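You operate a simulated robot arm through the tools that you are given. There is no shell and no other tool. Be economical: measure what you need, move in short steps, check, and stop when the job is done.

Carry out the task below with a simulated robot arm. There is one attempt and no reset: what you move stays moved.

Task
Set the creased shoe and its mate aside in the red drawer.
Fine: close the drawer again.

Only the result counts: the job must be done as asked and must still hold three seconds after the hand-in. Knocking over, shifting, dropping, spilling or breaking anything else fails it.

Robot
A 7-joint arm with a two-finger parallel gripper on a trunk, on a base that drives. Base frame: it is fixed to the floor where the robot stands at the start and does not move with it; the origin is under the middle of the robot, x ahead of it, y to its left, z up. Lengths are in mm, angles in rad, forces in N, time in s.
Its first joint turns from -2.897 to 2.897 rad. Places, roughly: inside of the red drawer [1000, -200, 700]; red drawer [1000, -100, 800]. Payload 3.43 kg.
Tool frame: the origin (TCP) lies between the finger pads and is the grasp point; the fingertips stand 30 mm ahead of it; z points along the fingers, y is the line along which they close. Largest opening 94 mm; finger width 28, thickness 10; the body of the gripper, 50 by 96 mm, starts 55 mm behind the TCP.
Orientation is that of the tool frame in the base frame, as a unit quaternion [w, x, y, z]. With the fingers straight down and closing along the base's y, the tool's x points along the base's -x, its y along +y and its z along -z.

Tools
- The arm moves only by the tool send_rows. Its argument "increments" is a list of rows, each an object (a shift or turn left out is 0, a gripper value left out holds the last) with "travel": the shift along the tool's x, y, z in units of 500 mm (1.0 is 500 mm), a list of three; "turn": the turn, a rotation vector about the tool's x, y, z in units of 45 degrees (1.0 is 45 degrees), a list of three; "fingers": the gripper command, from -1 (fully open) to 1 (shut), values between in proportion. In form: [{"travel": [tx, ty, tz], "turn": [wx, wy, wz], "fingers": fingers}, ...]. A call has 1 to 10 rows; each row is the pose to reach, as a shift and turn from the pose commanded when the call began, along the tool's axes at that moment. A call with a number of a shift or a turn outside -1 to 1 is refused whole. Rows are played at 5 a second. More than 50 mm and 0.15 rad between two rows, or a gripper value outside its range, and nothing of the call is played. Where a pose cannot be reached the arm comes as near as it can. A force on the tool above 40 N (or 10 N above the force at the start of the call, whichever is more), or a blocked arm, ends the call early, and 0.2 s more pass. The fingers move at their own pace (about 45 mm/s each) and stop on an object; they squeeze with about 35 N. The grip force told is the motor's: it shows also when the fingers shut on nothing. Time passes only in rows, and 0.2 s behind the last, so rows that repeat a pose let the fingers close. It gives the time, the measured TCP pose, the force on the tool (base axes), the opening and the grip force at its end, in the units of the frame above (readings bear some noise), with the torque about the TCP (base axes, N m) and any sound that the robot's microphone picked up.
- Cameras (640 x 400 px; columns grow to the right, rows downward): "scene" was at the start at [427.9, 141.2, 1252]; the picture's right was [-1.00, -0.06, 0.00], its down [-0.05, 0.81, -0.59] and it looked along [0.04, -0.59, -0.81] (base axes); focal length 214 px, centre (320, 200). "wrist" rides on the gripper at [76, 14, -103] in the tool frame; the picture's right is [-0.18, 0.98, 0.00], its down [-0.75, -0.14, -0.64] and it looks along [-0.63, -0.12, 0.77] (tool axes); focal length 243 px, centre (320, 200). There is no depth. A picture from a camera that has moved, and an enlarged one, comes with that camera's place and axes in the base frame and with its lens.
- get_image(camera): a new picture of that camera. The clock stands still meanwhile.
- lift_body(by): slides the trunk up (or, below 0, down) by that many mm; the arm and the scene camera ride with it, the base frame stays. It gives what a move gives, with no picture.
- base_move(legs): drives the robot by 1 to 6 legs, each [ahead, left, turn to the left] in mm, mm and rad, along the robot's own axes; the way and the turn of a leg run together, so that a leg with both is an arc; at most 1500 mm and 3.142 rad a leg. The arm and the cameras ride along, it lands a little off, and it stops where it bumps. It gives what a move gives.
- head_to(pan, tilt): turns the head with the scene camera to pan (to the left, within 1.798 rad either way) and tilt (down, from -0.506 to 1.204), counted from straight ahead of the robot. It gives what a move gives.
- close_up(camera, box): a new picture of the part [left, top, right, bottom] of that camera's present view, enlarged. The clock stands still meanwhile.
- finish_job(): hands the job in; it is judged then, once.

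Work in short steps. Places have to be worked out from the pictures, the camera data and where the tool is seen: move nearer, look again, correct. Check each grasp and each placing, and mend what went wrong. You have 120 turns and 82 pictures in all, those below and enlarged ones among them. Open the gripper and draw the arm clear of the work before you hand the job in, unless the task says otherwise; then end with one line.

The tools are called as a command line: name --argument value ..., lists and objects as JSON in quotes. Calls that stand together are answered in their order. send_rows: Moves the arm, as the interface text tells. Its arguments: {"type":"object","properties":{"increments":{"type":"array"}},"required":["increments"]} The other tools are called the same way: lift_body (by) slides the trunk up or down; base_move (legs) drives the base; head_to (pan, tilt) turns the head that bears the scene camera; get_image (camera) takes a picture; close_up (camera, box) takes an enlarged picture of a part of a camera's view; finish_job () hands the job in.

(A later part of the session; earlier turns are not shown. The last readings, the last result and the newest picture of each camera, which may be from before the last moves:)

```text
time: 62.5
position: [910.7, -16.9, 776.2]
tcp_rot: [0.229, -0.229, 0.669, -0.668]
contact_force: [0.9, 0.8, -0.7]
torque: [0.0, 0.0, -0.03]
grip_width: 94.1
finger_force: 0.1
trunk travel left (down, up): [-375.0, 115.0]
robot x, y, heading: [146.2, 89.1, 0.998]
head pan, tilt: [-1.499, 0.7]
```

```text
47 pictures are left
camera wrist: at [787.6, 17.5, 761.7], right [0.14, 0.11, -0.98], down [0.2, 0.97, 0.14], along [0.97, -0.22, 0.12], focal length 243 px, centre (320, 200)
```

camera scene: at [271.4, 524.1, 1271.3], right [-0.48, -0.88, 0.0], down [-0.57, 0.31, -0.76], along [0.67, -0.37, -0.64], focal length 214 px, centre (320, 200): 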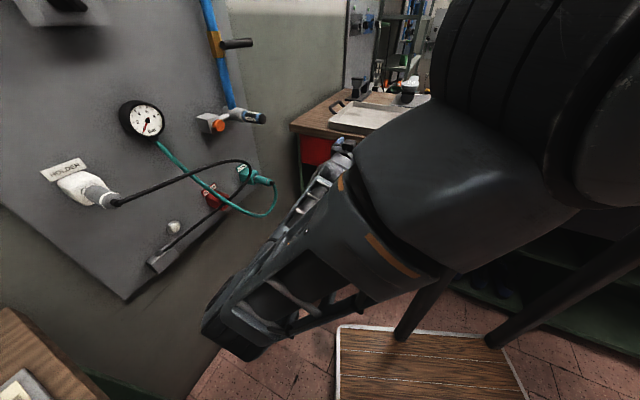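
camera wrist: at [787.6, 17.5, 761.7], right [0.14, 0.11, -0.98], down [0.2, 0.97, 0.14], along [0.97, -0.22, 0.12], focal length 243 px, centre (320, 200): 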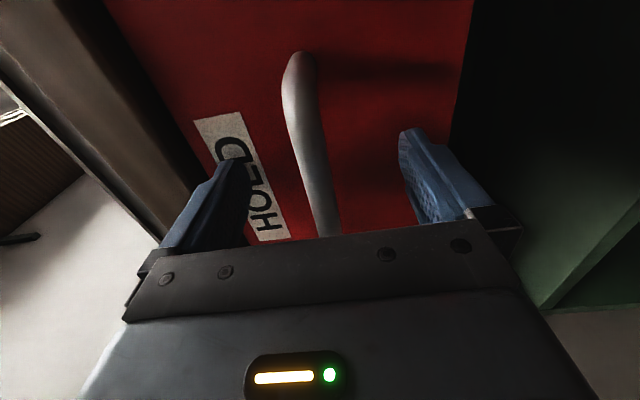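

The bar looks to be within the fingers. Close the gripper.

send_rows --increments '[{"fingers": 1}, {"fingers": 1}, {"fingers": 1}, {"fingers": 1}, {"fingers": 1}, {"fingers": 1}, {"fingers": 1}]'

```text
time: 64.1
position: [912.1, -16.7, 774.7]
tcp_rot: [0.229, -0.229, 0.67, -0.668]
contact_force: [1.0, 0.4, -9.9]
torque: [-0.01, -0.09, 0.03]
grip_width: 18.1
finger_force: 44.9
trunk travel left (down, up): [-375.0, 115.0]
robot x, y, heading: [150.5, 93.6, 0.999]
head pan, tilt: [-1.499, 0.7]
```

Bar held (18 mm). Pull straight back with the arm.

send_rows --increments '[{"travel": [0, 0, -0.06]}, {"travel": [0, 0, -0.12]}, {"travel": [0, 0, -0.18]}, {"travel": [0, 0, -0.24]}, {"travel": [0, 0, -0.3]}, {"travel": [0, 0, -0.36]}, {"travel": [0, 0, -0.42]}]'

get_image --camera "wrist"

```text
time: 65.9
position: [785.0, 153.7, 775.5]
tcp_rot: [0.233, -0.231, 0.669, -0.667]
contact_force: [2.6, 2.3, -6.8]
torque: [-0.08, 0.1, -0.02]
grip_width: 18.3
finger_force: 45.0
trunk travel left (down, up): [-375.0, 115.0]
robot x, y, heading: [149.0, 94.5, 1.002]
head pan, tilt: [-1.499, 0.7]
stopped in row 7: the force on the tool passed its limit at 42 N (the readings are from after the stop); the commanded pose is now the measured one
```

```text
46 pictures are left
camera wrist: at [662.4, 187.3, 760.8], right [0.14, 0.12, -0.98], down [0.19, 0.97, 0.15], along [0.97, -0.21, 0.12], focal length 243 px, centre (320, 200)
```

wrist: 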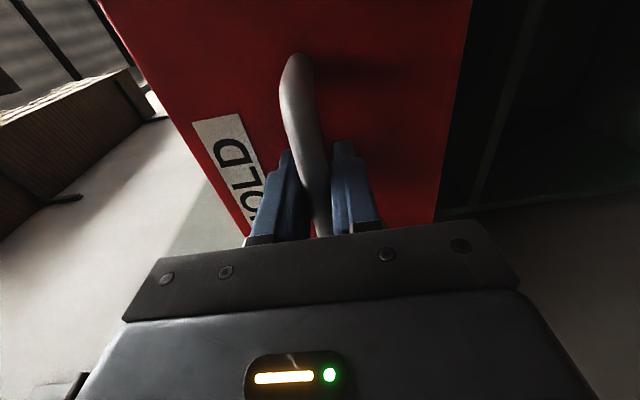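

Drawer opened ~212 mm. Try a bit more to learn whether that's its stop.

send_rows --increments '[{"travel": [0, 0, -0.03]}, {"travel": [0, 0, -0.06]}, {"travel": [0, 0, -0.09]}]'

```text
time: 66.7
position: [760.4, 189.8, 774.5]
tcp_rot: [0.233, -0.232, 0.669, -0.666]
contact_force: [17.6, 9.7, -13.9]
torque: [-0.18, 0.17, -0.76]
grip_width: 18.4
finger_force: 45.4
trunk travel left (down, up): [-375.0, 115.0]
robot x, y, heading: [148.1, 96.2, 0.999]
head pan, tilt: [-1.499, 0.7]
```

It moved further (255 mm), with a slight sideways pull, so the drawer's axis is ~0.03 rad off mine. Pull a further 60 mm with that correction.

send_rows --increments '[{"travel": [-0.01, 0, -0.03]}, {"travel": [-0.012, 0, -0.06]}, {"travel": [-0.014, 0, -0.09]}, {"travel": [-0.016, 0, -0.12]}]'

get_image --camera "scene"

```text
time: 67.5
position: [737.1, 222.1, 773.8]
tcp_rot: [0.229, -0.231, 0.67, -0.667]
contact_force: [3.7, -3.7, -4.7]
torque: [-0.05, 0.02, -0.11]
grip_width: 18.3
finger_force: 45.1
trunk travel left (down, up): [-375.0, 115.0]
robot x, y, heading: [150.1, 94.4, 0.999]
head pan, tilt: [-1.499, 0.7]
stopped in row 3: the force on the tool passed its limit at 56 N (the readings are from after the stop); the commanded pose is now the measured one
```

```text
45 pictures are left
camera scene: at [271.8, 523.9, 1271.5], right [-0.48, -0.88, 0.0], down [-0.57, 0.31, -0.76], along [0.67, -0.37, -0.64], focal length 214 px, centre (320, 200)
```

scene: 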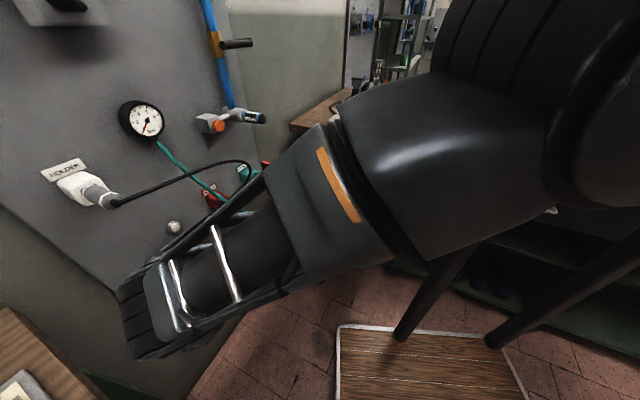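

End stop at ~295 mm open. Release the handle, back off and rise.

send_rows --increments '[{"fingers": -0.2}, {"fingers": -0.2}, {"fingers": -0.2}, {"fingers": -0.2}, {"travel": [0, 0, -0.08]}, {"travel": [0, 0, -0.16]}, {"travel": [0, -0.08, -0.16]}, {"travel": [0, -0.16, -0.16]}, {"travel": [0, -0.24, -0.16]}, {"travel": [0, -0.32, -0.16]}]'

get_image --camera "wrist"

```text
time: 69.7
position: [688.4, 285.0, 935.6]
tcp_rot: [0.229, -0.231, 0.669, -0.668]
contact_force: [-0.9, 0.0, -0.4]
torque: [0.01, 0.0, 0.0]
grip_width: 56.4
finger_force: 0.1
trunk travel left (down, up): [-375.0, 115.0]
robot x, y, heading: [148.2, 92.7, 1.001]
head pan, tilt: [-1.499, 0.7]
```

```text
44 pictures are left
camera wrist: at [564.3, 319.1, 921.7], right [0.14, 0.12, -0.98], down [0.2, 0.97, 0.14], along [0.97, -0.22, 0.12], focal length 243 px, centre (320, 200)
```

wrist: 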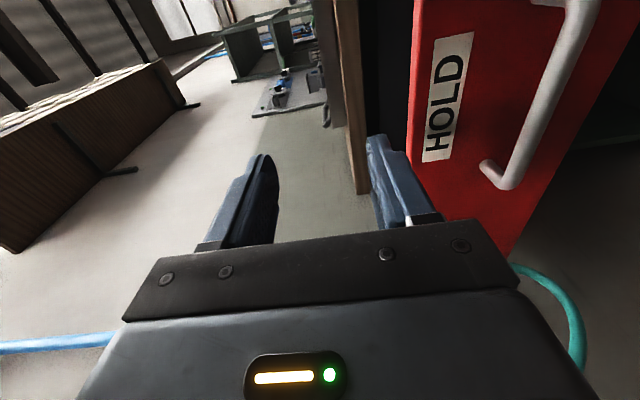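

Now turn the tool straight down: rotating about its x axis by 90° gives fingers closing along the drawer's depth.

send_rows --increments '[{"turn": [-0.17, 0, 0]}, {"turn": [-0.34, 0, 0]}, {"turn": [-0.5, 0, 0]}, {"turn": [-0.67, 0, 0]}, {"turn": [-0.84, 0, 0]}, {"turn": [-1.0, 0, 0]}]'

send_rows --increments '[{"turn": [-0.17, 0, 0]}, {"turn": [-0.34, 0, 0]}, {"turn": [-0.5, 0, 0]}, {"turn": [-0.67, 0, 0]}, {"turn": [-0.84, 0, 0]}, {"turn": [-1.0, 0, 0]}]'

```text
time: 71.1
position: [686.7, 285.3, 935.5]
tcp_rot: [0.126, -0.301, 0.874, -0.36]
contact_force: [0.1, 0.1, 0.6]
torque: [0.0, 0.02, -0.01]
grip_width: 56.5
finger_force: 0.0
trunk travel left (down, up): [-375.0, 115.0]
robot x, y, heading: [148.5, 94.2, 1.0]
head pan, tilt: [-1.499, 0.7]
```

```text
time: 72.5
position: [686.9, 284.5, 935.1]
tcp_rot: [-0.001, -0.326, 0.945, 0.001]
contact_force: [0.5, -0.6, -1.0]
torque: [0.0, 0.03, 0.01]
grip_width: 56.1
finger_force: 0.0
trunk travel left (down, up): [-375.0, 115.0]
robot x, y, heading: [146.9, 91.4, 1.0]
head pan, tilt: [-1.499, 0.7]
```

Tool is down, closing along u. Move up and over the open drawer to view its inside.

send_rows --increments '[{"travel": [0, 0, -0.1]}, {"travel": [0, 0, -0.2]}, {"travel": [0, 0, -0.29]}, {"travel": [0.01, -0.1, -0.29]}, {"travel": [0.02, -0.2, -0.29]}, {"travel": [0.03, -0.3, -0.29]}, {"travel": [0.04, -0.39, -0.29]}, {"travel": [0.056, -0.484, -0.29]}]'

get_image --camera "wrist"

get_image --camera "scene"

```text
refused: row 4 steps farther than a row can; nothing moved
```

```text
43 pictures are left
camera wrist: at [618.1, 249.1, 1038.0], right [-0.46, 0.89, 0.0], down [0.68, 0.35, 0.64], along [0.57, 0.3, -0.77], focal length 243 px, centre (320, 200)
```

wrist: 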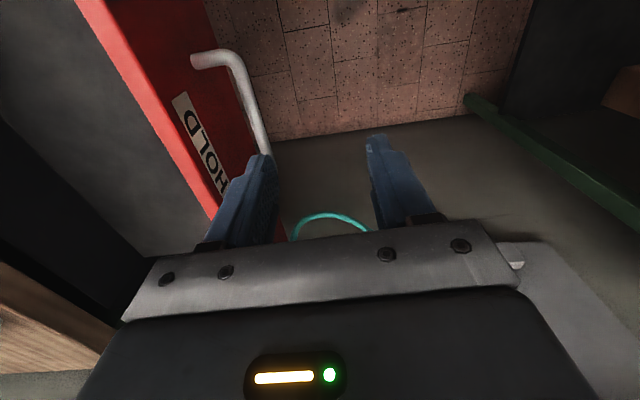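

```text
42 pictures are left
camera scene: at [271.1, 524.3, 1271.1], right [-0.48, -0.88, 0.0], down [-0.57, 0.31, -0.77], along [0.67, -0.37, -0.64], focal length 214 px, centre (320, 200)
```

scene: 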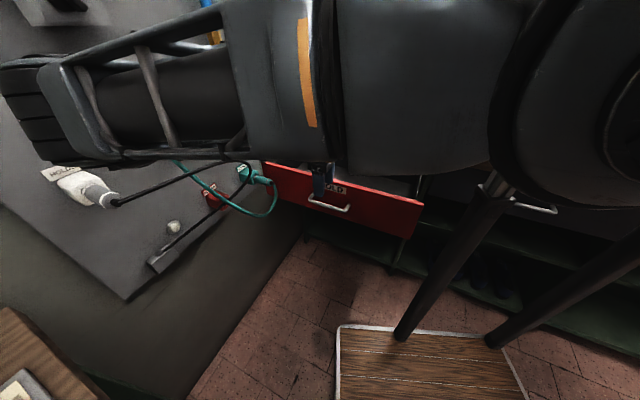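

A row was too long; resend with smaller steps.

send_rows --increments '[{"travel": [0, 0, -0.095]}, {"travel": [0, 0, -0.19]}, {"travel": [0, 0, -0.285]}, {"travel": [0.01, -0.09, -0.29]}, {"travel": [0.02, -0.18, -0.29]}, {"travel": [0.03, -0.27, -0.29]}, {"travel": [0.04, -0.36, -0.29]}, {"travel": [0.05, -0.44, -0.29]}, {"travel": [0.056, -0.484, -0.29]}]'

get_image --camera "wrist"

```text
time: 74.5
position: [815.2, 76.9, 1079.2]
tcp_rot: [0.0, -0.325, 0.946, 0.001]
contact_force: [0.8, 0.9, 0.3]
torque: [-0.03, 0.0, 0.0]
grip_width: 56.4
finger_force: 0.1
trunk travel left (down, up): [-375.0, 115.0]
robot x, y, heading: [149.4, 96.9, 1.002]
head pan, tilt: [-1.499, 0.7]
```

```text
41 pictures are left
camera wrist: at [745.2, 40.4, 1182.2], right [-0.46, 0.89, 0.0], down [0.68, 0.35, 0.64], along [0.57, 0.3, -0.77], focal length 243 px, centre (320, 200)
```

wrist: 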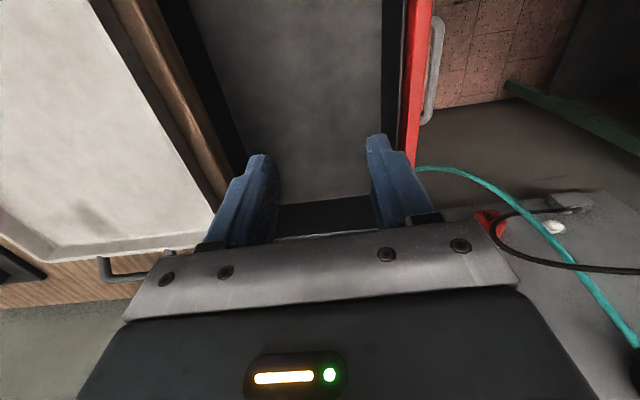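

The drawer is empty, about 265 mm of it exposed, floor near z≈700 — room for both shoes laid lengthwise across it. Raise the arm, then back away to the right and turn to face the shoes.

send_rows --increments '[{"travel": [0.0, 0.08, -0.06]}, {"travel": [0, 0.14, -0.12]}, {"travel": [0, 0.2, -0.18]}, {"travel": [0, 0.2, -0.24]}]'

base_move --legs '[[-284, 97, 0], [0, 0, -1.93]]'

head_to --pan -0.2 --tilt 0.8

get_image --camera "scene"

```text
time: 75.5
position: [753.1, 155.4, 1200.0]
tcp_rot: [0.0, -0.326, 0.946, 0.002]
contact_force: [-0.1, 0.5, 0.9]
torque: [0.03, 0.0, 0.01]
grip_width: 56.5
finger_force: 0.0
trunk travel left (down, up): [-375.0, 115.0]
robot x, y, heading: [149.4, 93.7, 0.997]
head pan, tilt: [-1.499, 0.7]
```

```text
time: 82.2
position: [-251.9, -676.0, 1200.4]
tcp_rot: [0.001, 0.598, 0.802, 0.0]
contact_force: [-0.6, 0.5, 1.4]
torque: [0.04, 0.0, -0.02]
grip_width: 56.4
finger_force: 0.0
trunk travel left (down, up): [-375.0, 115.0]
robot x, y, heading: [-86.8, -91.4, -0.947]
head pan, tilt: [-1.499, 0.7]
```

```text
time: 83.7
position: [-252.4, -675.5, 1201.5]
tcp_rot: [0.002, 0.599, 0.801, 0.001]
contact_force: [1.0, 0.6, -0.1]
torque: [0.03, -0.01, 0.03]
grip_width: 56.2
finger_force: 0.0
trunk travel left (down, up): [-375.0, 115.0]
robot x, y, heading: [-86.3, -92.6, -0.945]
head pan, tilt: [-0.201, 0.799]
```

```text
40 pictures are left
camera scene: at [369.0, -382.0, 1263.0], right [-0.91, -0.41, 0.0], down [-0.29, 0.65, -0.7], along [0.29, -0.64, -0.72], focal length 214 px, centre (320, 200)
```

scene: 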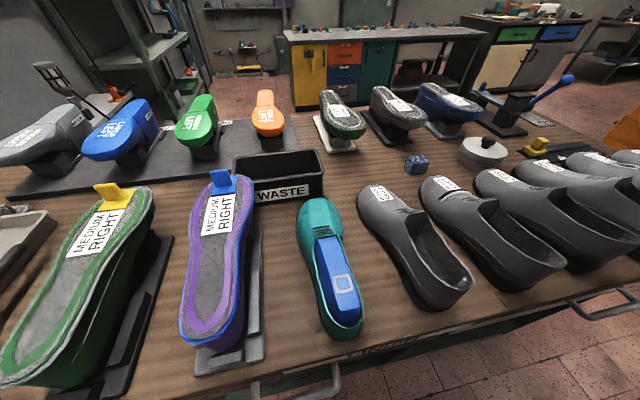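

MR sits with heel ≈(244,-556), toe ≈(412,-774); ML centre ≈(211,-747); rims ≈ z 940. I'll shift the base left so both are at front-right, away from the head.

base_move --legs '[[0, 220, 0]]'

```text
time: 85.3
position: [-73.6, -546.6, 1200.7]
tcp_rot: [0.002, 0.598, 0.801, 0.0]
contact_force: [0.4, -0.4, 0.2]
torque: [-0.03, 0.03, -0.01]
grip_width: 56.5
finger_force: 0.2
trunk travel left (down, up): [-375.0, 115.0]
robot x, y, heading: [93.5, 38.1, -0.946]
head pan, tilt: [-0.201, 0.799]
```

Move the arm over the creased Medium Left shoe, aligning yaw with it and opening fully.

send_rows --increments '[{"travel": [-0.065, 0.0535, 0.025], "turn": [0, 0, -0.056], "fingers": -1}, {"travel": [-0.13, 0.107, 0.05], "turn": [0, 0, -0.112]}, {"travel": [-0.195, 0.16, 0.075], "turn": [0, 0, -0.167]}, {"travel": [-0.26, 0.214, 0.1], "turn": [0, 0, -0.223]}, {"travel": [-0.325, 0.267, 0.125], "turn": [0, 0, -0.28]}, {"travel": [-0.389, 0.321, 0.15], "turn": [0, 0, -0.335]}, {"travel": [-0.454, 0.374, 0.175], "turn": [0, 0, -0.39]}, {"travel": [-0.518, 0.428, 0.2], "turn": [0, 0, -0.446]}]'

get_image --camera "wrist"

get_image --camera "scene"

```text
time: 87.1
position: [204.5, -735.0, 1099.7]
tcp_rot: [0.0, 0.45, 0.893, 0.0]
contact_force: [-1.1, -0.2, 0.2]
torque: [0.02, -0.01, -0.03]
grip_width: 94.1
finger_force: 0.0
trunk travel left (down, up): [-375.0, 115.0]
robot x, y, heading: [93.1, 36.8, -0.945]
head pan, tilt: [-0.201, 0.799]
```

```text
39 pictures are left
camera wrist: at [170.8, -665.8, 1202.5], right [0.9, 0.44, 0.0], down [0.33, -0.69, 0.64], along [0.28, -0.58, -0.77], focal length 243 px, centre (320, 200)
```

wrist: 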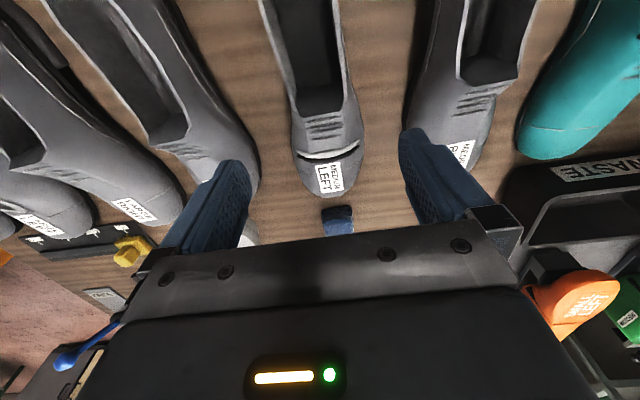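

```text
38 pictures are left
camera scene: at [547.3, -253.1, 1263.1], right [-0.91, -0.41, 0.0], down [-0.29, 0.65, -0.7], along [0.29, -0.64, -0.72], focal length 214 px, centre (320, 200)
```

scene: 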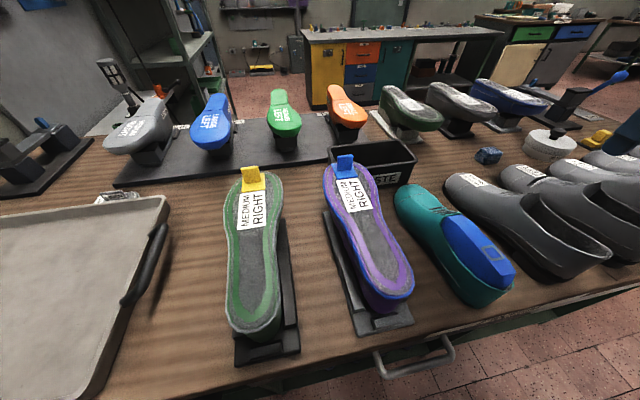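

The creased shoe is just below; label and throat agree with my estimate. Shift ~7 mm left and descend to 1000, then check finger alignment.

send_rows --increments '[{"travel": [0, 0.014, 0.07]}, {"travel": [0, 0.014, 0.14]}, {"travel": [0, 0.014, 0.2]}]'

get_image --camera "wrist"

```text
time: 87.9
position: [211.7, -730.8, 999.8]
tcp_rot: [0.001, 0.449, 0.893, -0.001]
contact_force: [0.0, 0.6, 0.9]
torque: [-0.02, 0.0, 0.0]
grip_width: 94.1
finger_force: 0.1
trunk travel left (down, up): [-375.0, 115.0]
robot x, y, heading: [93.3, 40.9, -0.943]
head pan, tilt: [-0.201, 0.799]
```

```text
37 pictures are left
camera wrist: at [177.4, -660.9, 1102.7], right [0.9, 0.44, 0.0], down [0.33, -0.69, 0.64], along [0.28, -0.58, -0.77], focal length 243 px, centre (320, 200)
```

wrist: 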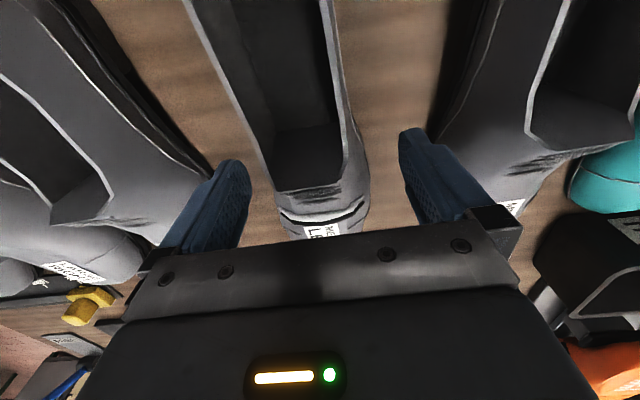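

Fingers straddle the shoe with even margins. Descend to z≈912 and close.

send_rows --increments '[{"travel": [0, 0, 0.06]}, {"travel": [0, 0, 0.12]}, {"travel": [0, 0, 0.175]}]'

get_image --camera "wrist"

```text
time: 88.6
position: [212.7, -732.3, 947.1]
tcp_rot: [0.0, 0.449, 0.893, -0.002]
contact_force: [-0.1, 0.1, 8.1]
torque: [0.04, 0.01, 0.04]
grip_width: 94.1
finger_force: 0.0
trunk travel left (down, up): [-375.0, 115.0]
robot x, y, heading: [91.5, 38.5, -0.946]
head pan, tilt: [-0.201, 0.799]
stopped in row 3: the force on the tool passed its limit at 56 N (the readings are from after the stop); the commanded pose is now the measured one
```

```text
36 pictures are left
camera wrist: at [178.3, -661.9, 1049.1], right [0.9, 0.44, 0.0], down [0.34, -0.69, 0.65], along [0.28, -0.58, -0.76], focal length 243 px, centre (320, 200)
```

wrist: 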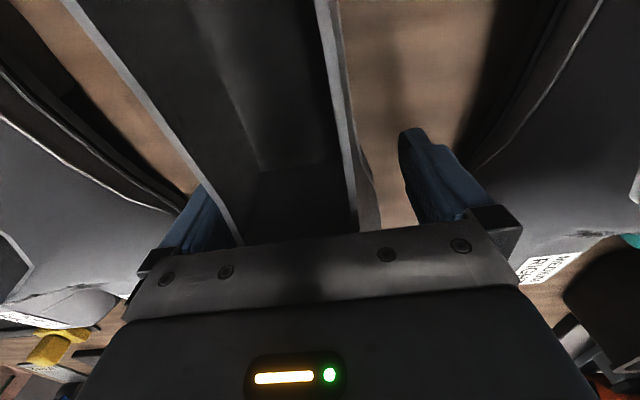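

Contact at TCP z≈947 (tips near the bench or body on the rim). The shoe rim is higher than I'd thought, so this height already grips mid-shoe. I'll rise 5 mm, shift 5 mm left and close.

send_rows --increments '[{"travel": [0, 0, -0.012]}, {"travel": [0, -0.01, -0.012]}, {"travel": [0, -0.01, -0.012], "fingers": 1}, {"travel": [0, -0.01, -0.012], "fingers": 1}, {"travel": [0, -0.01, -0.012], "fingers": 1}, {"travel": [0, -0.01, -0.012], "fingers": 1}, {"travel": [0, -0.01, -0.012], "fingers": 1}]'

get_image --camera "wrist"

```text
time: 90.2
position: [208.0, -734.9, 951.8]
tcp_rot: [0.001, 0.449, 0.893, -0.002]
contact_force: [-0.6, 0.4, -0.1]
torque: [-0.05, 0.15, -0.04]
grip_width: 75.2
finger_force: 35.1
trunk travel left (down, up): [-375.0, 115.0]
robot x, y, heading: [92.9, 40.4, -0.949]
head pan, tilt: [-0.201, 0.799]
```

```text
35 pictures are left
camera wrist: at [173.9, -665.0, 1054.0], right [0.9, 0.44, 0.0], down [0.34, -0.69, 0.64], along [0.28, -0.58, -0.76], focal length 243 px, centre (320, 200)
```

wrist: 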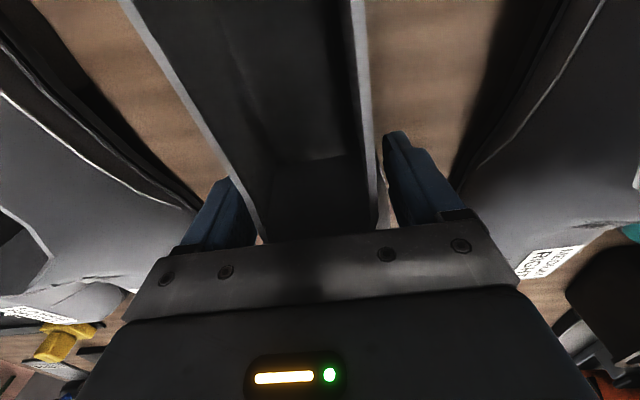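

Gripped at 75 mm. Lift gently and check it's held.

send_rows --increments '[{"travel": [0, 0, -0.04]}, {"travel": [0, 0, -0.1]}, {"travel": [0, 0, -0.18]}, {"travel": [0, 0, -0.27]}, {"travel": [0, 0, -0.36]}, {"travel": [0, 0, -0.44]}]'

get_image --camera "wrist"

head_to --pan -0.75 --tilt 0.6

get_image --camera "scene"

```text
time: 91.6
position: [208.0, -734.3, 1172.2]
tcp_rot: [0.001, 0.449, 0.893, -0.001]
contact_force: [0.3, -0.6, -4.4]
torque: [0.05, 0.06, 0.01]
grip_width: 75.3
finger_force: 34.8
trunk travel left (down, up): [-375.0, 115.0]
robot x, y, heading: [92.2, 37.0, -0.942]
head pan, tilt: [-0.201, 0.799]
```

```text
34 pictures are left
camera wrist: at [174.1, -664.3, 1273.8], right [0.9, 0.44, 0.0], down [0.34, -0.69, 0.64], along [0.28, -0.58, -0.77], focal length 243 px, centre (320, 200)
```

wrist: 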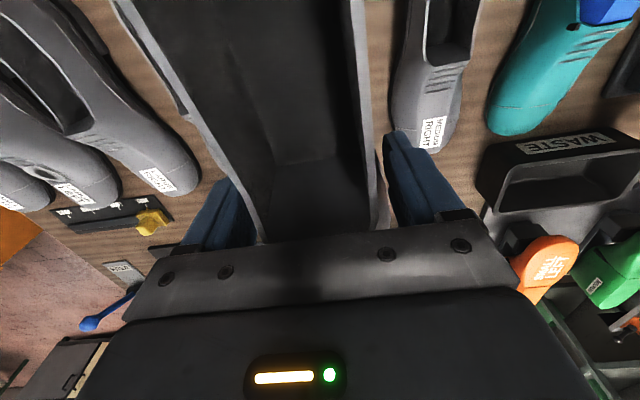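

```text
time: 92.5
position: [209.3, -734.2, 1170.8]
tcp_rot: [0.001, 0.449, 0.893, -0.001]
contact_force: [0.4, 0.0, -3.5]
torque: [0.03, 0.04, 0.0]
grip_width: 75.4
finger_force: 34.6
trunk travel left (down, up): [-375.0, 115.0]
robot x, y, heading: [91.2, 32.2, -0.94]
head pan, tilt: [-0.75, 0.6]
```

```text
33 pictures are left
camera scene: at [503.6, -267.3, 1279.8], right [-0.99, 0.12, 0.0], down [0.07, 0.56, -0.82], along [-0.1, -0.82, -0.57], focal length 214 px, centre (320, 200)
```

scene: 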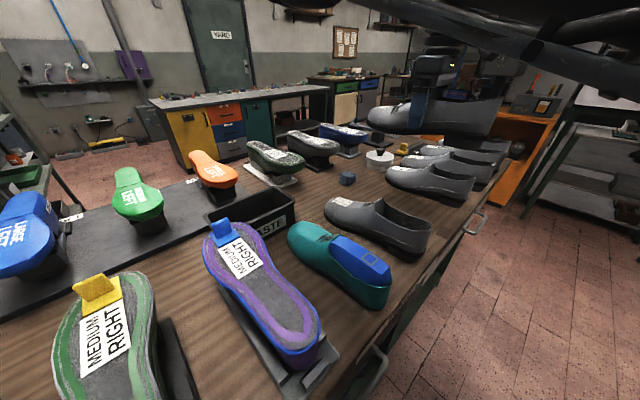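

Shoe held level (sole ≈40 mm below TCP; bench ≈910). Now swing it to the robot's right-side pose that will lie over the drawer after turning the base.

send_rows --increments '[{"travel": [0.069, -0.054, 0], "turn": [0, 0, 0.042]}, {"travel": [0.138, -0.108, 0], "turn": [0, 0, 0.084]}, {"travel": [0.207, -0.162, 0], "turn": [0, 0, 0.126]}, {"travel": [0.276, -0.216, 0], "turn": [0, 0, 0.168]}, {"travel": [0.345, -0.27, 0], "turn": [0, 0, 0.21]}, {"travel": [0.413, -0.323, 0], "turn": [0, 0, 0.252]}, {"travel": [0.482, -0.377, 0], "turn": [0, 0, 0.294]}, {"travel": [0.551, -0.431, 0], "turn": [0, 0, 0.336]}, {"travel": [0.62, -0.485, 0], "turn": [0, 0, 0.378]}, {"travel": [0.689, -0.539, 0], "turn": [0, 0, 0.42]}]'

base_move --legs '[[0, 0, 1.94], [76, -26, 0]]'

get_image --camera "wrist"

```text
time: 94.8
position: [-213.1, -617.3, 1171.6]
tcp_rot: [0.002, 0.589, 0.808, -0.002]
contact_force: [1.1, -0.5, -3.0]
torque: [0.11, 0.06, -0.02]
grip_width: 75.3
finger_force: 35.0
trunk travel left (down, up): [-375.0, 115.0]
robot x, y, heading: [92.9, 38.7, -0.945]
head pan, tilt: [-0.75, 0.6]
```

```text
time: 100.5
position: [876.7, 37.6, 1170.2]
tcp_rot: [0.003, -0.333, 0.943, 0.0]
contact_force: [-0.4, -0.8, -3.7]
torque: [-0.03, 0.06, 0.0]
grip_width: 74.4
finger_force: 35.0
trunk travel left (down, up): [-375.0, 115.0]
robot x, y, heading: [153.7, 88.0, 0.991]
head pan, tilt: [-0.75, 0.6]
```

```text
32 pictures are left
camera wrist: at [807.5, 1.3, 1272.7], right [-0.47, 0.88, 0.0], down [0.67, 0.36, 0.64], along [0.57, 0.31, -0.76], focal length 243 px, centre (320, 200)
```

wrist: 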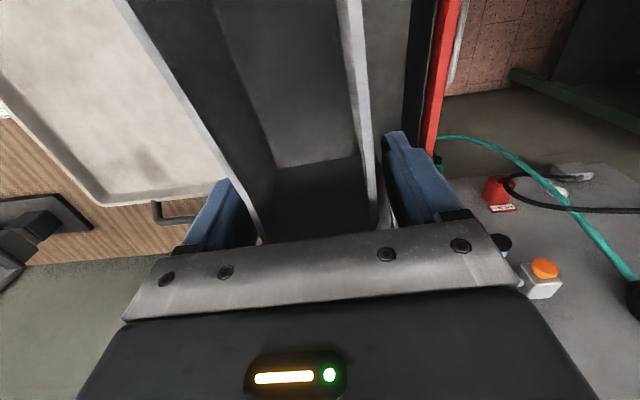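

Over the drawer: TCP u≈509, v≈715. Adjust yaw slightly, shift to u≈520 and descend in steps.

send_rows --increments '[{"travel": [0, -0.012, 0.06], "turn": [0, 0, 0.03]}, {"travel": [0, -0.022, 0.15], "turn": [0, 0, 0.06]}, {"travel": [0, -0.022, 0.24], "turn": [0, 0, 0.06]}, {"travel": [0, -0.022, 0.33], "turn": [0, 0, 0.06]}, {"travel": [0, -0.022, 0.42], "turn": [0, 0, 0.06]}]'

get_image --camera "wrist"

head_to --pan -1.4 --tilt 0.7

get_image --camera "scene"

```text
time: 101.7
position: [884.0, 29.3, 961.9]
tcp_rot: [0.002, -0.312, 0.95, 0.001]
contact_force: [-0.1, -0.1, -3.6]
torque: [-0.04, 0.07, -0.02]
grip_width: 74.2
finger_force: 34.9
trunk travel left (down, up): [-375.0, 115.0]
robot x, y, heading: [153.2, 85.5, 0.99]
head pan, tilt: [-0.75, 0.6]
```

```text
31 pictures are left
camera wrist: at [812.3, -3.3, 1063.3], right [-0.43, 0.9, 0.0], down [0.69, 0.33, 0.65], along [0.58, 0.28, -0.76], focal length 243 px, centre (320, 200)
```

wrist: 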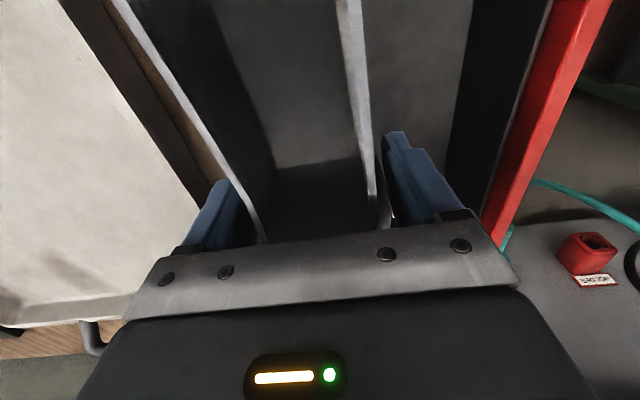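

```text
time: 102.7
position: [882.0, 30.3, 961.6]
tcp_rot: [0.002, -0.311, 0.951, 0.002]
contact_force: [-0.3, 0.0, -3.7]
torque: [-0.01, 0.04, -0.01]
grip_width: 74.4
finger_force: 34.7
trunk travel left (down, up): [-375.0, 115.0]
robot x, y, heading: [155.8, 88.0, 0.993]
head pan, tilt: [-1.4, 0.7]
```

```text
30 pictures are left
camera scene: at [284.6, 523.8, 1271.2], right [-0.39, -0.92, 0.0], down [-0.59, 0.25, -0.76], along [0.7, -0.3, -0.64], focal length 214 px, centre (320, 200)
```

scene: 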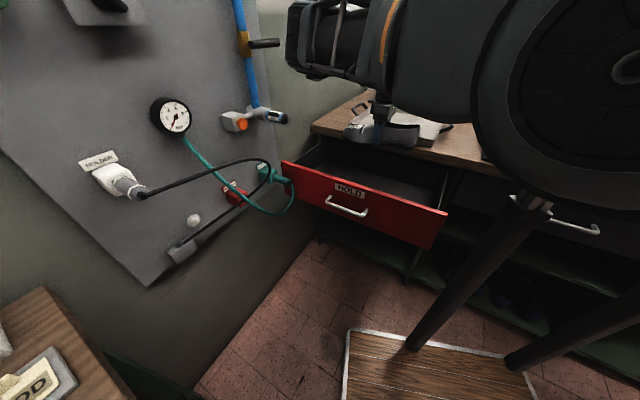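

Clearances to the bench edge (~35 mm) and drawer front look good. Continue down, slower.

send_rows --increments '[{"travel": [0, 0.002, 0.06]}, {"travel": [0, 0.004, 0.12]}, {"travel": [0, 0.004, 0.18]}, {"travel": [0, 0.004, 0.24]}, {"travel": [0, 0.004, 0.3]}, {"travel": [0, 0.004, 0.36]}]'

get_image --camera "wrist"

```text
time: 104.1
position: [884.0, 32.0, 780.8]
tcp_rot: [0.002, -0.31, 0.951, 0.0]
contact_force: [-0.4, -0.3, -4.1]
torque: [-0.04, 0.09, 0.0]
grip_width: 74.3
finger_force: 34.9
trunk travel left (down, up): [-375.0, 115.0]
robot x, y, heading: [157.2, 85.2, 0.993]
head pan, tilt: [-1.4, 0.7]
```

```text
29 pictures are left
camera wrist: at [813.2, -1.4, 882.6], right [-0.43, 0.9, 0.0], down [0.69, 0.33, 0.65], along [0.58, 0.28, -0.76], focal length 243 px, centre (320, 200)
```

wrist: 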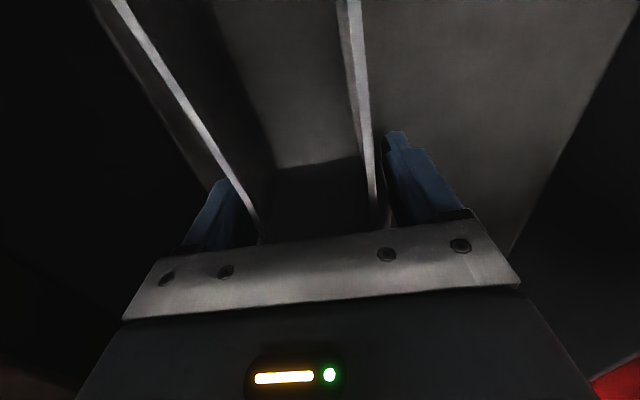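

Sole now ≈740. Lower in small steps until it touches the drawer floor.

send_rows --increments '[{"travel": [0, 0, 0.02]}, {"travel": [0, 0, 0.04]}, {"travel": [0, 0, 0.06]}, {"travel": [0, 0, 0.07]}, {"travel": [0, 0, 0.08]}, {"travel": [0, 0, 0.09]}, {"travel": [0, 0, 0.1]}]'

```text
time: 104.8
position: [885.3, 27.7, 764.2]
tcp_rot: [0.003, -0.31, 0.951, -0.003]
contact_force: [-2.2, -1.7, 15.3]
torque: [0.53, 0.33, 0.12]
grip_width: 73.6
finger_force: 34.8
trunk travel left (down, up): [-375.0, 115.0]
robot x, y, heading: [152.9, 87.6, 0.995]
head pan, tilt: [-1.4, 0.7]
stopped in row 3: the force on the tool passed its limit at 53 N (the readings are from after the stop); the commanded pose is now the measured one
```

Contact at z≈764 – sole on the drawer floor. Release and rise.

send_rows --increments '[{"fingers": -0.9}, {"fingers": -0.9}, {"fingers": -0.9}, {"travel": [0, 0, -0.05]}, {"travel": [0, 0, -0.14]}, {"travel": [0, 0, -0.23]}, {"travel": [0, 0, -0.32]}, {"travel": [0, 0, -0.41]}, {"travel": [0, 0, -0.5]}]'

get_image --camera "wrist"

```text
time: 106.8
position: [885.5, 29.2, 1013.4]
tcp_rot: [0.001, -0.31, 0.951, -0.003]
contact_force: [0.4, 0.5, -0.1]
torque: [0.03, 0.03, -0.01]
grip_width: 89.4
finger_force: 0.1
trunk travel left (down, up): [-375.0, 115.0]
robot x, y, heading: [157.0, 86.9, 0.994]
head pan, tilt: [-1.4, 0.7]
```

```text
28 pictures are left
camera wrist: at [813.1, -3.3, 1115.3], right [-0.43, 0.9, -0.01], down [0.69, 0.33, 0.64], along [0.58, 0.27, -0.76], focal length 243 px, centre (320, 200)
```

wrist: 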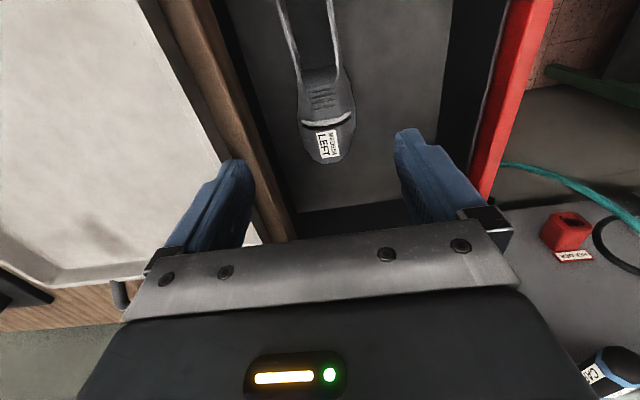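

Medium Left lies nicely in the drawer with ~140 mm left beside it. Go back for its mate: rise, drive back and turn.

send_rows --increments '[{"travel": [0, 0, -0.09]}, {"travel": [0, 0, -0.18]}, {"travel": [0, 0, -0.27]}, {"travel": [0, 0, -0.35]}]'

base_move --legs '[[-76, 26, 0], [0, 0, -1.94]]'

```text
time: 107.8
position: [880.4, 30.6, 1187.1]
tcp_rot: [0.002, -0.31, 0.951, -0.003]
contact_force: [0.3, -0.2, -0.7]
torque: [-0.02, -0.01, 0.04]
grip_width: 89.4
finger_force: 0.1
trunk travel left (down, up): [-375.0, 115.0]
robot x, y, heading: [153.2, 87.9, 0.994]
head pan, tilt: [-1.4, 0.7]
```

```text
time: 113.5
position: [-222.7, -620.1, 1188.4]
tcp_rot: [-0.002, 0.609, 0.794, -0.004]
contact_force: [0.3, 0.7, -0.6]
torque: [-0.02, 0.02, -0.01]
grip_width: 89.6
finger_force: 0.1
trunk travel left (down, up): [-375.0, 115.0]
robot x, y, heading: [90.9, 34.7, -0.942]
head pan, tilt: [-1.4, 0.7]
```

Return over the bench to the Medium Right shoe.

send_rows --increments '[{"travel": [-0.031, 0.087, 0.01], "turn": [0, 0, -0.043], "fingers": -1}, {"travel": [-0.063, 0.175, 0.02], "turn": [0, 0, -0.086]}, {"travel": [-0.094, 0.262, 0.03], "turn": [0, 0, -0.13]}, {"travel": [-0.125, 0.35, 0.04], "turn": [0, 0, -0.172]}, {"travel": [-0.157, 0.437, 0.05], "turn": [0, 0, -0.215]}, {"travel": [-0.188, 0.524, 0.06], "turn": [0, 0, -0.258]}, {"travel": [-0.219, 0.612, 0.07], "turn": [0, 0, -0.3]}, {"travel": [-0.25, 0.7, 0.08], "turn": [0, 0, -0.344]}, {"travel": [-0.282, 0.787, 0.1], "turn": [0, 0, -0.387]}, {"travel": [-0.313, 0.874, 0.12], "turn": [0, 0, -0.43]}]'

```text
time: 115.7
position: [240.2, -659.7, 1125.5]
tcp_rot: [-0.001, 0.467, 0.884, -0.003]
contact_force: [0.3, -0.4, -0.6]
torque: [-0.02, -0.04, -0.01]
grip_width: 93.8
finger_force: 0.0
trunk travel left (down, up): [-375.0, 115.0]
robot x, y, heading: [87.8, 40.0, -0.944]
head pan, tilt: [-1.4, 0.7]
```

send_rows --increments '[{"travel": [-0.05, 0.062, 0.025], "turn": [0, 0, -0.036]}, {"travel": [-0.099, 0.124, 0.05], "turn": [0, 0, -0.073]}]'

get_image --camera "wrist"

```text
time: 116.3
position: [319.3, -665.2, 1099.4]
tcp_rot: [-0.002, 0.441, 0.898, -0.002]
contact_force: [-0.7, -0.2, 0.5]
torque: [0.02, 0.0, 0.01]
grip_width: 93.8
finger_force: 0.0
trunk travel left (down, up): [-375.0, 115.0]
robot x, y, heading: [90.6, 35.9, -0.942]
head pan, tilt: [-1.4, 0.7]
```

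```text
27 pictures are left
camera wrist: at [283.5, -595.4, 1202.5], right [0.89, 0.45, -0.01], down [0.35, -0.68, 0.64], along [0.29, -0.58, -0.77], focal length 243 px, centre (320, 200)
```

wrist: 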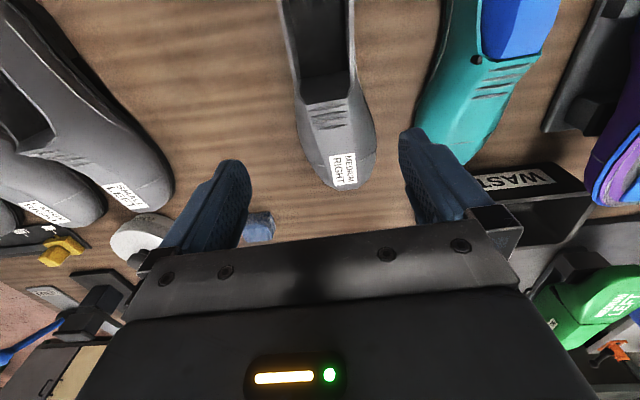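

Well aligned; the teal neighbour leaves enough room. Shift 5 mm, descend to 1000 and check.

send_rows --increments '[{"travel": [0, 0.01, 0.07]}, {"travel": [0, 0.01, 0.14]}, {"travel": [0, 0.01, 0.2]}]'

get_image --camera "wrist"

```text
time: 117.1
position: [323.4, -661.2, 1000.8]
tcp_rot: [-0.001, 0.441, 0.898, -0.003]
contact_force: [0.4, 0.8, -0.8]
torque: [-0.01, -0.06, 0.03]
grip_width: 93.7
finger_force: 0.1
trunk travel left (down, up): [-375.0, 115.0]
robot x, y, heading: [92.5, 34.5, -0.946]
head pan, tilt: [-1.4, 0.7]
```

```text
26 pictures are left
camera wrist: at [287.6, -591.4, 1103.9], right [0.89, 0.46, -0.01], down [0.35, -0.68, 0.64], along [0.29, -0.57, -0.77], focal length 243 px, centre (320, 200)
```

wrist: 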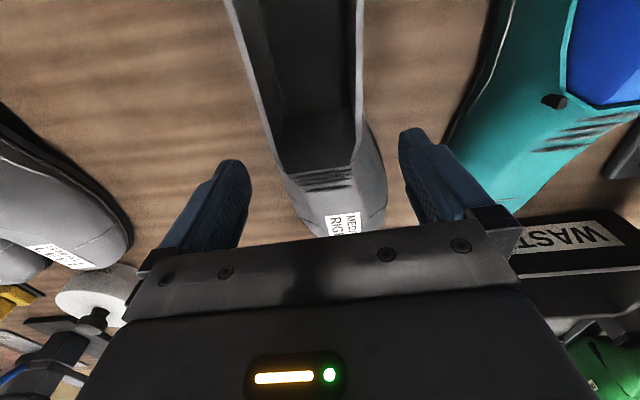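

Centred. Descend to 953 and close.

send_rows --increments '[{"travel": [0, 0, 0.05]}, {"travel": [0, 0, 0.095]}, {"travel": [0, 0, 0.095], "fingers": 1}, {"travel": [0, 0, 0.095], "fingers": 1}, {"travel": [0, 0, 0.095], "fingers": 1}, {"travel": [0, 0, 0.095], "fingers": 1}, {"travel": [0, 0, 0.095], "fingers": 1}]'

get_image --camera "wrist"

```text
time: 118.7
position: [322.6, -662.0, 953.4]
tcp_rot: [-0.002, 0.44, 0.898, -0.003]
contact_force: [0.2, -0.6, -0.3]
torque: [-0.12, 0.02, 0.01]
grip_width: 79.7
finger_force: 35.0
trunk travel left (down, up): [-375.0, 115.0]
robot x, y, heading: [90.9, 36.9, -0.937]
head pan, tilt: [-1.4, 0.7]
```

```text
25 pictures are left
camera wrist: at [286.5, -592.1, 1056.0], right [0.89, 0.45, -0.01], down [0.35, -0.68, 0.64], along [0.29, -0.57, -0.77], focal length 243 px, centre (320, 200)
```

wrist: 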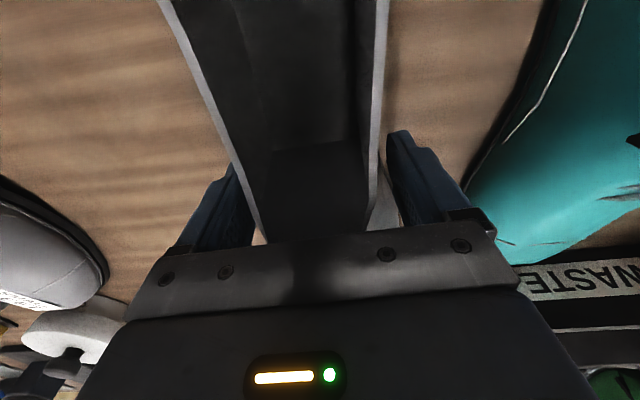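

Gripped at 80 mm. Lift.

send_rows --increments '[{"travel": [0, 0, -0.04]}, {"travel": [0, 0, -0.1]}, {"travel": [0, 0, -0.18]}, {"travel": [0, 0, -0.27]}, {"travel": [0, 0, -0.36]}, {"travel": [0, 0, -0.44]}]'

get_image --camera "wrist"

```text
time: 120.1
position: [324.6, -659.4, 1173.5]
tcp_rot: [-0.001, 0.442, 0.897, -0.002]
contact_force: [0.2, 0.0, -4.1]
torque: [0.05, 0.03, -0.01]
grip_width: 80.0
finger_force: 34.8
trunk travel left (down, up): [-375.0, 115.0]
robot x, y, heading: [87.7, 37.7, -0.939]
head pan, tilt: [-1.4, 0.7]
```

```text
24 pictures are left
camera wrist: at [288.4, -590.7, 1276.3], right [0.89, 0.45, -0.01], down [0.35, -0.68, 0.64], along [0.29, -0.57, -0.77], focal length 243 px, centre (320, 200)
```

wrist: 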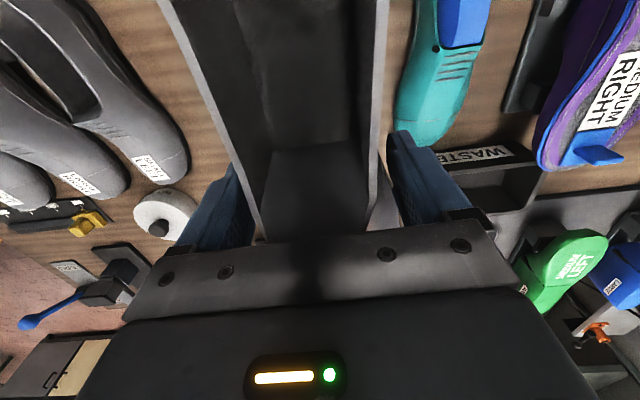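

Held level. Swing to the right-side carry pose as before (a bit nearer for the front part of the drawer).

send_rows --increments '[{"travel": [0.066, -0.064, 0], "turn": [0, 0, 0.05]}, {"travel": [0.133, -0.127, 0], "turn": [0, 0, 0.1]}, {"travel": [0.2, -0.191, 0], "turn": [0, 0, 0.15]}, {"travel": [0.266, -0.254, 0], "turn": [0, 0, 0.2]}, {"travel": [0.332, -0.318, 0], "turn": [0, 0, 0.25]}, {"travel": [0.4, -0.382, 0], "turn": [0, 0, 0.3]}, {"travel": [0.466, -0.445, 0], "turn": [0, 0, 0.35]}, {"travel": [0.532, -0.509, 0], "turn": [0, 0, 0.4]}, {"travel": [0.6, -0.572, 0], "turn": [0, 0, 0.45]}, {"travel": [0.665, -0.636, 0], "turn": [0, 0, 0.5]}]'

base_move --legs '[[0, 0, 1.94], [76, -26, 0]]'

get_image --camera "wrist"

```text
time: 122.3
position: [-130.3, -592.1, 1175.6]
tcp_rot: [-0.001, 0.607, 0.794, -0.003]
contact_force: [0.2, -0.5, -3.7]
torque: [0.04, 0.03, 0.01]
grip_width: 79.6
finger_force: 34.6
trunk travel left (down, up): [-375.0, 115.0]
robot x, y, heading: [94.5, 35.3, -0.941]
head pan, tilt: [-1.4, 0.7]
```

```text
time: 128.0
position: [822.8, 99.9, 1175.5]
tcp_rot: [0.002, -0.307, 0.952, -0.003]
contact_force: [0.5, 0.3, -3.7]
torque: [-0.02, 0.04, 0.02]
grip_width: 79.0
finger_force: 35.3
trunk travel left (down, up): [-375.0, 115.0]
robot x, y, heading: [155.5, 87.1, 0.989]
head pan, tilt: [-1.4, 0.7]
```

```text
23 pictures are left
camera wrist: at [751.8, 67.1, 1278.0], right [-0.42, 0.91, -0.01], down [0.69, 0.33, 0.64], along [0.59, 0.27, -0.76], focal length 243 px, centre (320, 200)
```

wrist: 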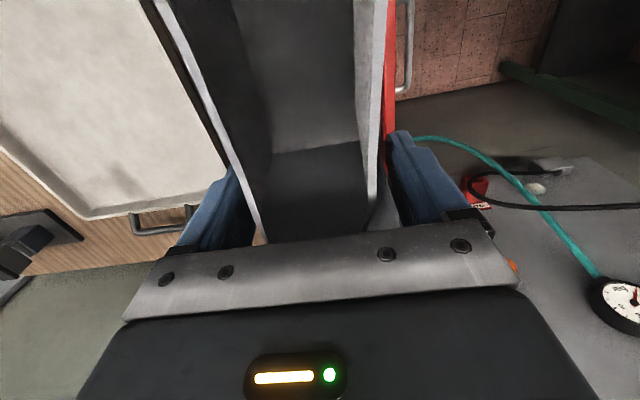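

TCP at u≈426; shift to u≈407 and descend to 960, then check the gap.

send_rows --increments '[{"travel": [0, 0.02, 0.06]}, {"travel": [0, 0.039, 0.15]}, {"travel": [0, 0.039, 0.24]}, {"travel": [0, 0.039, 0.33]}, {"travel": [0, 0.039, 0.42]}]'

get_image --camera "wrist"

get_image --camera "scene"

```text
time: 129.2
position: [812.8, 114.4, 966.2]
tcp_rot: [0.002, -0.308, 0.951, -0.003]
contact_force: [0.6, -0.2, -3.3]
torque: [-0.06, 0.04, 0.02]
grip_width: 79.1
finger_force: 34.7
trunk travel left (down, up): [-375.0, 115.0]
robot x, y, heading: [157.7, 87.1, 0.99]
head pan, tilt: [-1.4, 0.7]
```

```text
22 pictures are left
camera wrist: at [741.8, 81.6, 1067.9], right [-0.43, 0.9, -0.01], down [0.69, 0.33, 0.64], along [0.59, 0.27, -0.76], focal length 243 px, centre (320, 200)
```

wrist: 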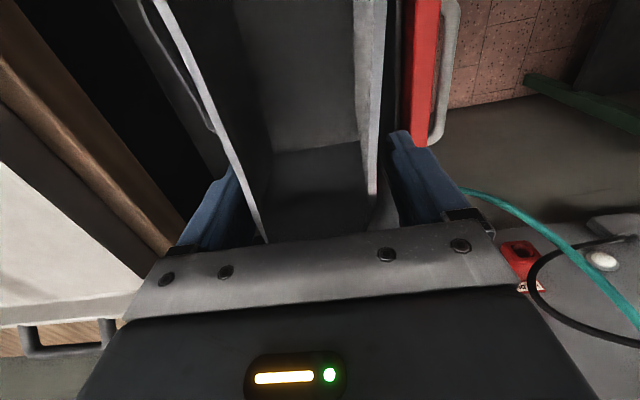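

```text
21 pictures are left
camera scene: at [288.2, 522.7, 1271.3], right [-0.4, -0.92, 0.0], down [-0.59, 0.26, -0.76], along [0.7, -0.31, -0.64], focal length 214 px, centre (320, 200)
```

scene: 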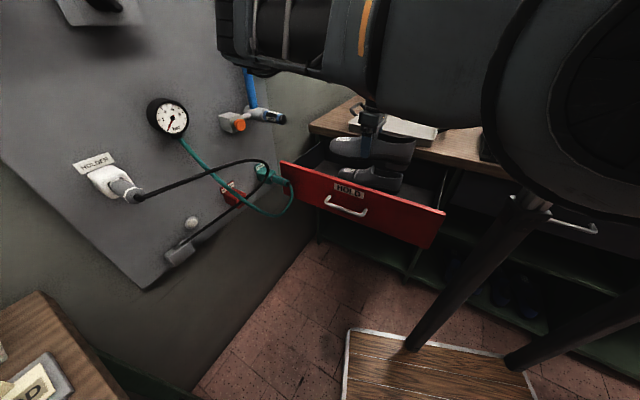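

Gaps of ~18–20 mm on both sides. Descend further.

send_rows --increments '[{"travel": [0, 0.002, 0.07]}, {"travel": [0, 0.004, 0.14]}, {"travel": [0, 0.004, 0.2]}, {"travel": [0, 0.004, 0.26]}, {"travel": [0, 0.004, 0.31]}, {"travel": [0, 0.004, 0.35]}]'

get_image --camera "wrist"

```text
time: 130.6
position: [812.2, 116.3, 789.4]
tcp_rot: [0.002, -0.307, 0.952, -0.004]
contact_force: [-0.3, 0.1, -3.4]
torque: [-0.03, 0.02, 0.02]
grip_width: 78.9
finger_force: 34.9
trunk travel left (down, up): [-375.0, 115.0]
robot x, y, heading: [154.5, 85.2, 0.983]
head pan, tilt: [-1.4, 0.7]
```

```text
20 pictures are left
camera wrist: at [740.9, 83.6, 892.0], right [-0.43, 0.91, -0.01], down [0.69, 0.33, 0.64], along [0.59, 0.27, -0.76], focal length 243 px, centre (320, 200)
```

wrist: 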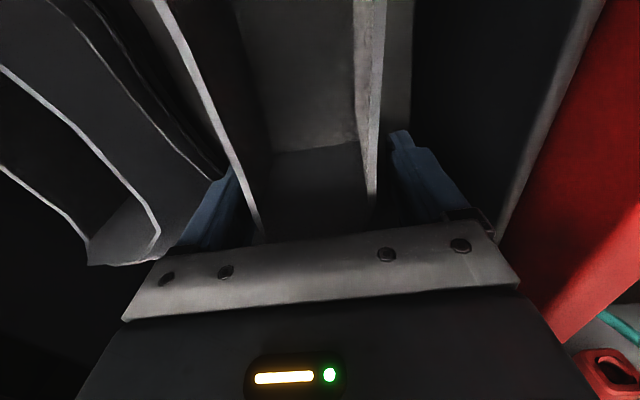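

The left finger is near the first shoe; shift 6 mm toward the drawer front, then lower to contact.

send_rows --increments '[{"travel": [0, 0.012, 0]}, {"travel": [0, 0.012, 0.02]}, {"travel": [0, 0.012, 0.035]}, {"travel": [0, 0.012, 0.045]}, {"travel": [0, 0.012, 0.055]}, {"travel": [0, 0.012, 0.065]}]'

```text
time: 132.0
position: [810.7, 116.3, 763.4]
tcp_rot: [0.002, -0.306, 0.952, -0.006]
contact_force: [-3.2, -1.6, 17.7]
torque: [0.65, 0.62, 0.2]
grip_width: 77.5
finger_force: 35.2
trunk travel left (down, up): [-375.0, 115.0]
robot x, y, heading: [157.0, 88.5, 0.991]
head pan, tilt: [-1.4, 0.7]
stopped in row 6: the force on the tool passed its limit at 49 N (the readings are from after the stop); the commanded pose is now the measured one
```

Floor contact. Release (partial opening) and rise.

send_rows --increments '[{"fingers": -0.85}, {"fingers": -0.85}, {"fingers": -0.85}, {"travel": [0, 0, -0.05]}, {"travel": [0, 0, -0.14]}, {"travel": [0, 0, -0.23]}, {"travel": [0, 0, -0.32]}, {"travel": [0, 0, -0.41]}, {"travel": [0, 0, -0.5]}, {"travel": [0, 0, -0.59]}]'

get_image --camera "wrist"

get_image --camera "scene"

```text
time: 134.2
position: [807.9, 120.3, 1055.2]
tcp_rot: [0.002, -0.307, 0.952, -0.005]
contact_force: [0.4, -0.4, 0.4]
torque: [0.0, 0.0, 0.03]
grip_width: 86.9
finger_force: 0.0
trunk travel left (down, up): [-375.0, 115.0]
robot x, y, heading: [155.2, 86.5, 0.981]
head pan, tilt: [-1.4, 0.7]
```

```text
19 pictures are left
camera wrist: at [737.5, 88.8, 1159.1], right [-0.42, 0.91, -0.01], down [0.69, 0.33, 0.64], along [0.59, 0.27, -0.77], focal length 243 px, centre (320, 200)
```

wrist: 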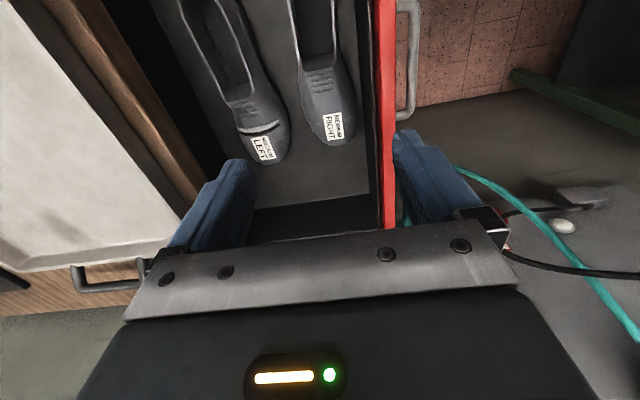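

```text
18 pictures are left
camera scene: at [288.6, 522.7, 1271.1], right [-0.4, -0.92, 0.0], down [-0.59, 0.26, -0.76], along [0.7, -0.31, -0.64], focal length 214 px, centre (320, 200)
```

scene: 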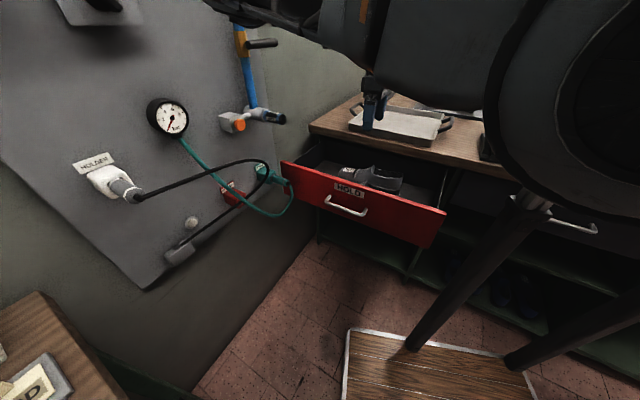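

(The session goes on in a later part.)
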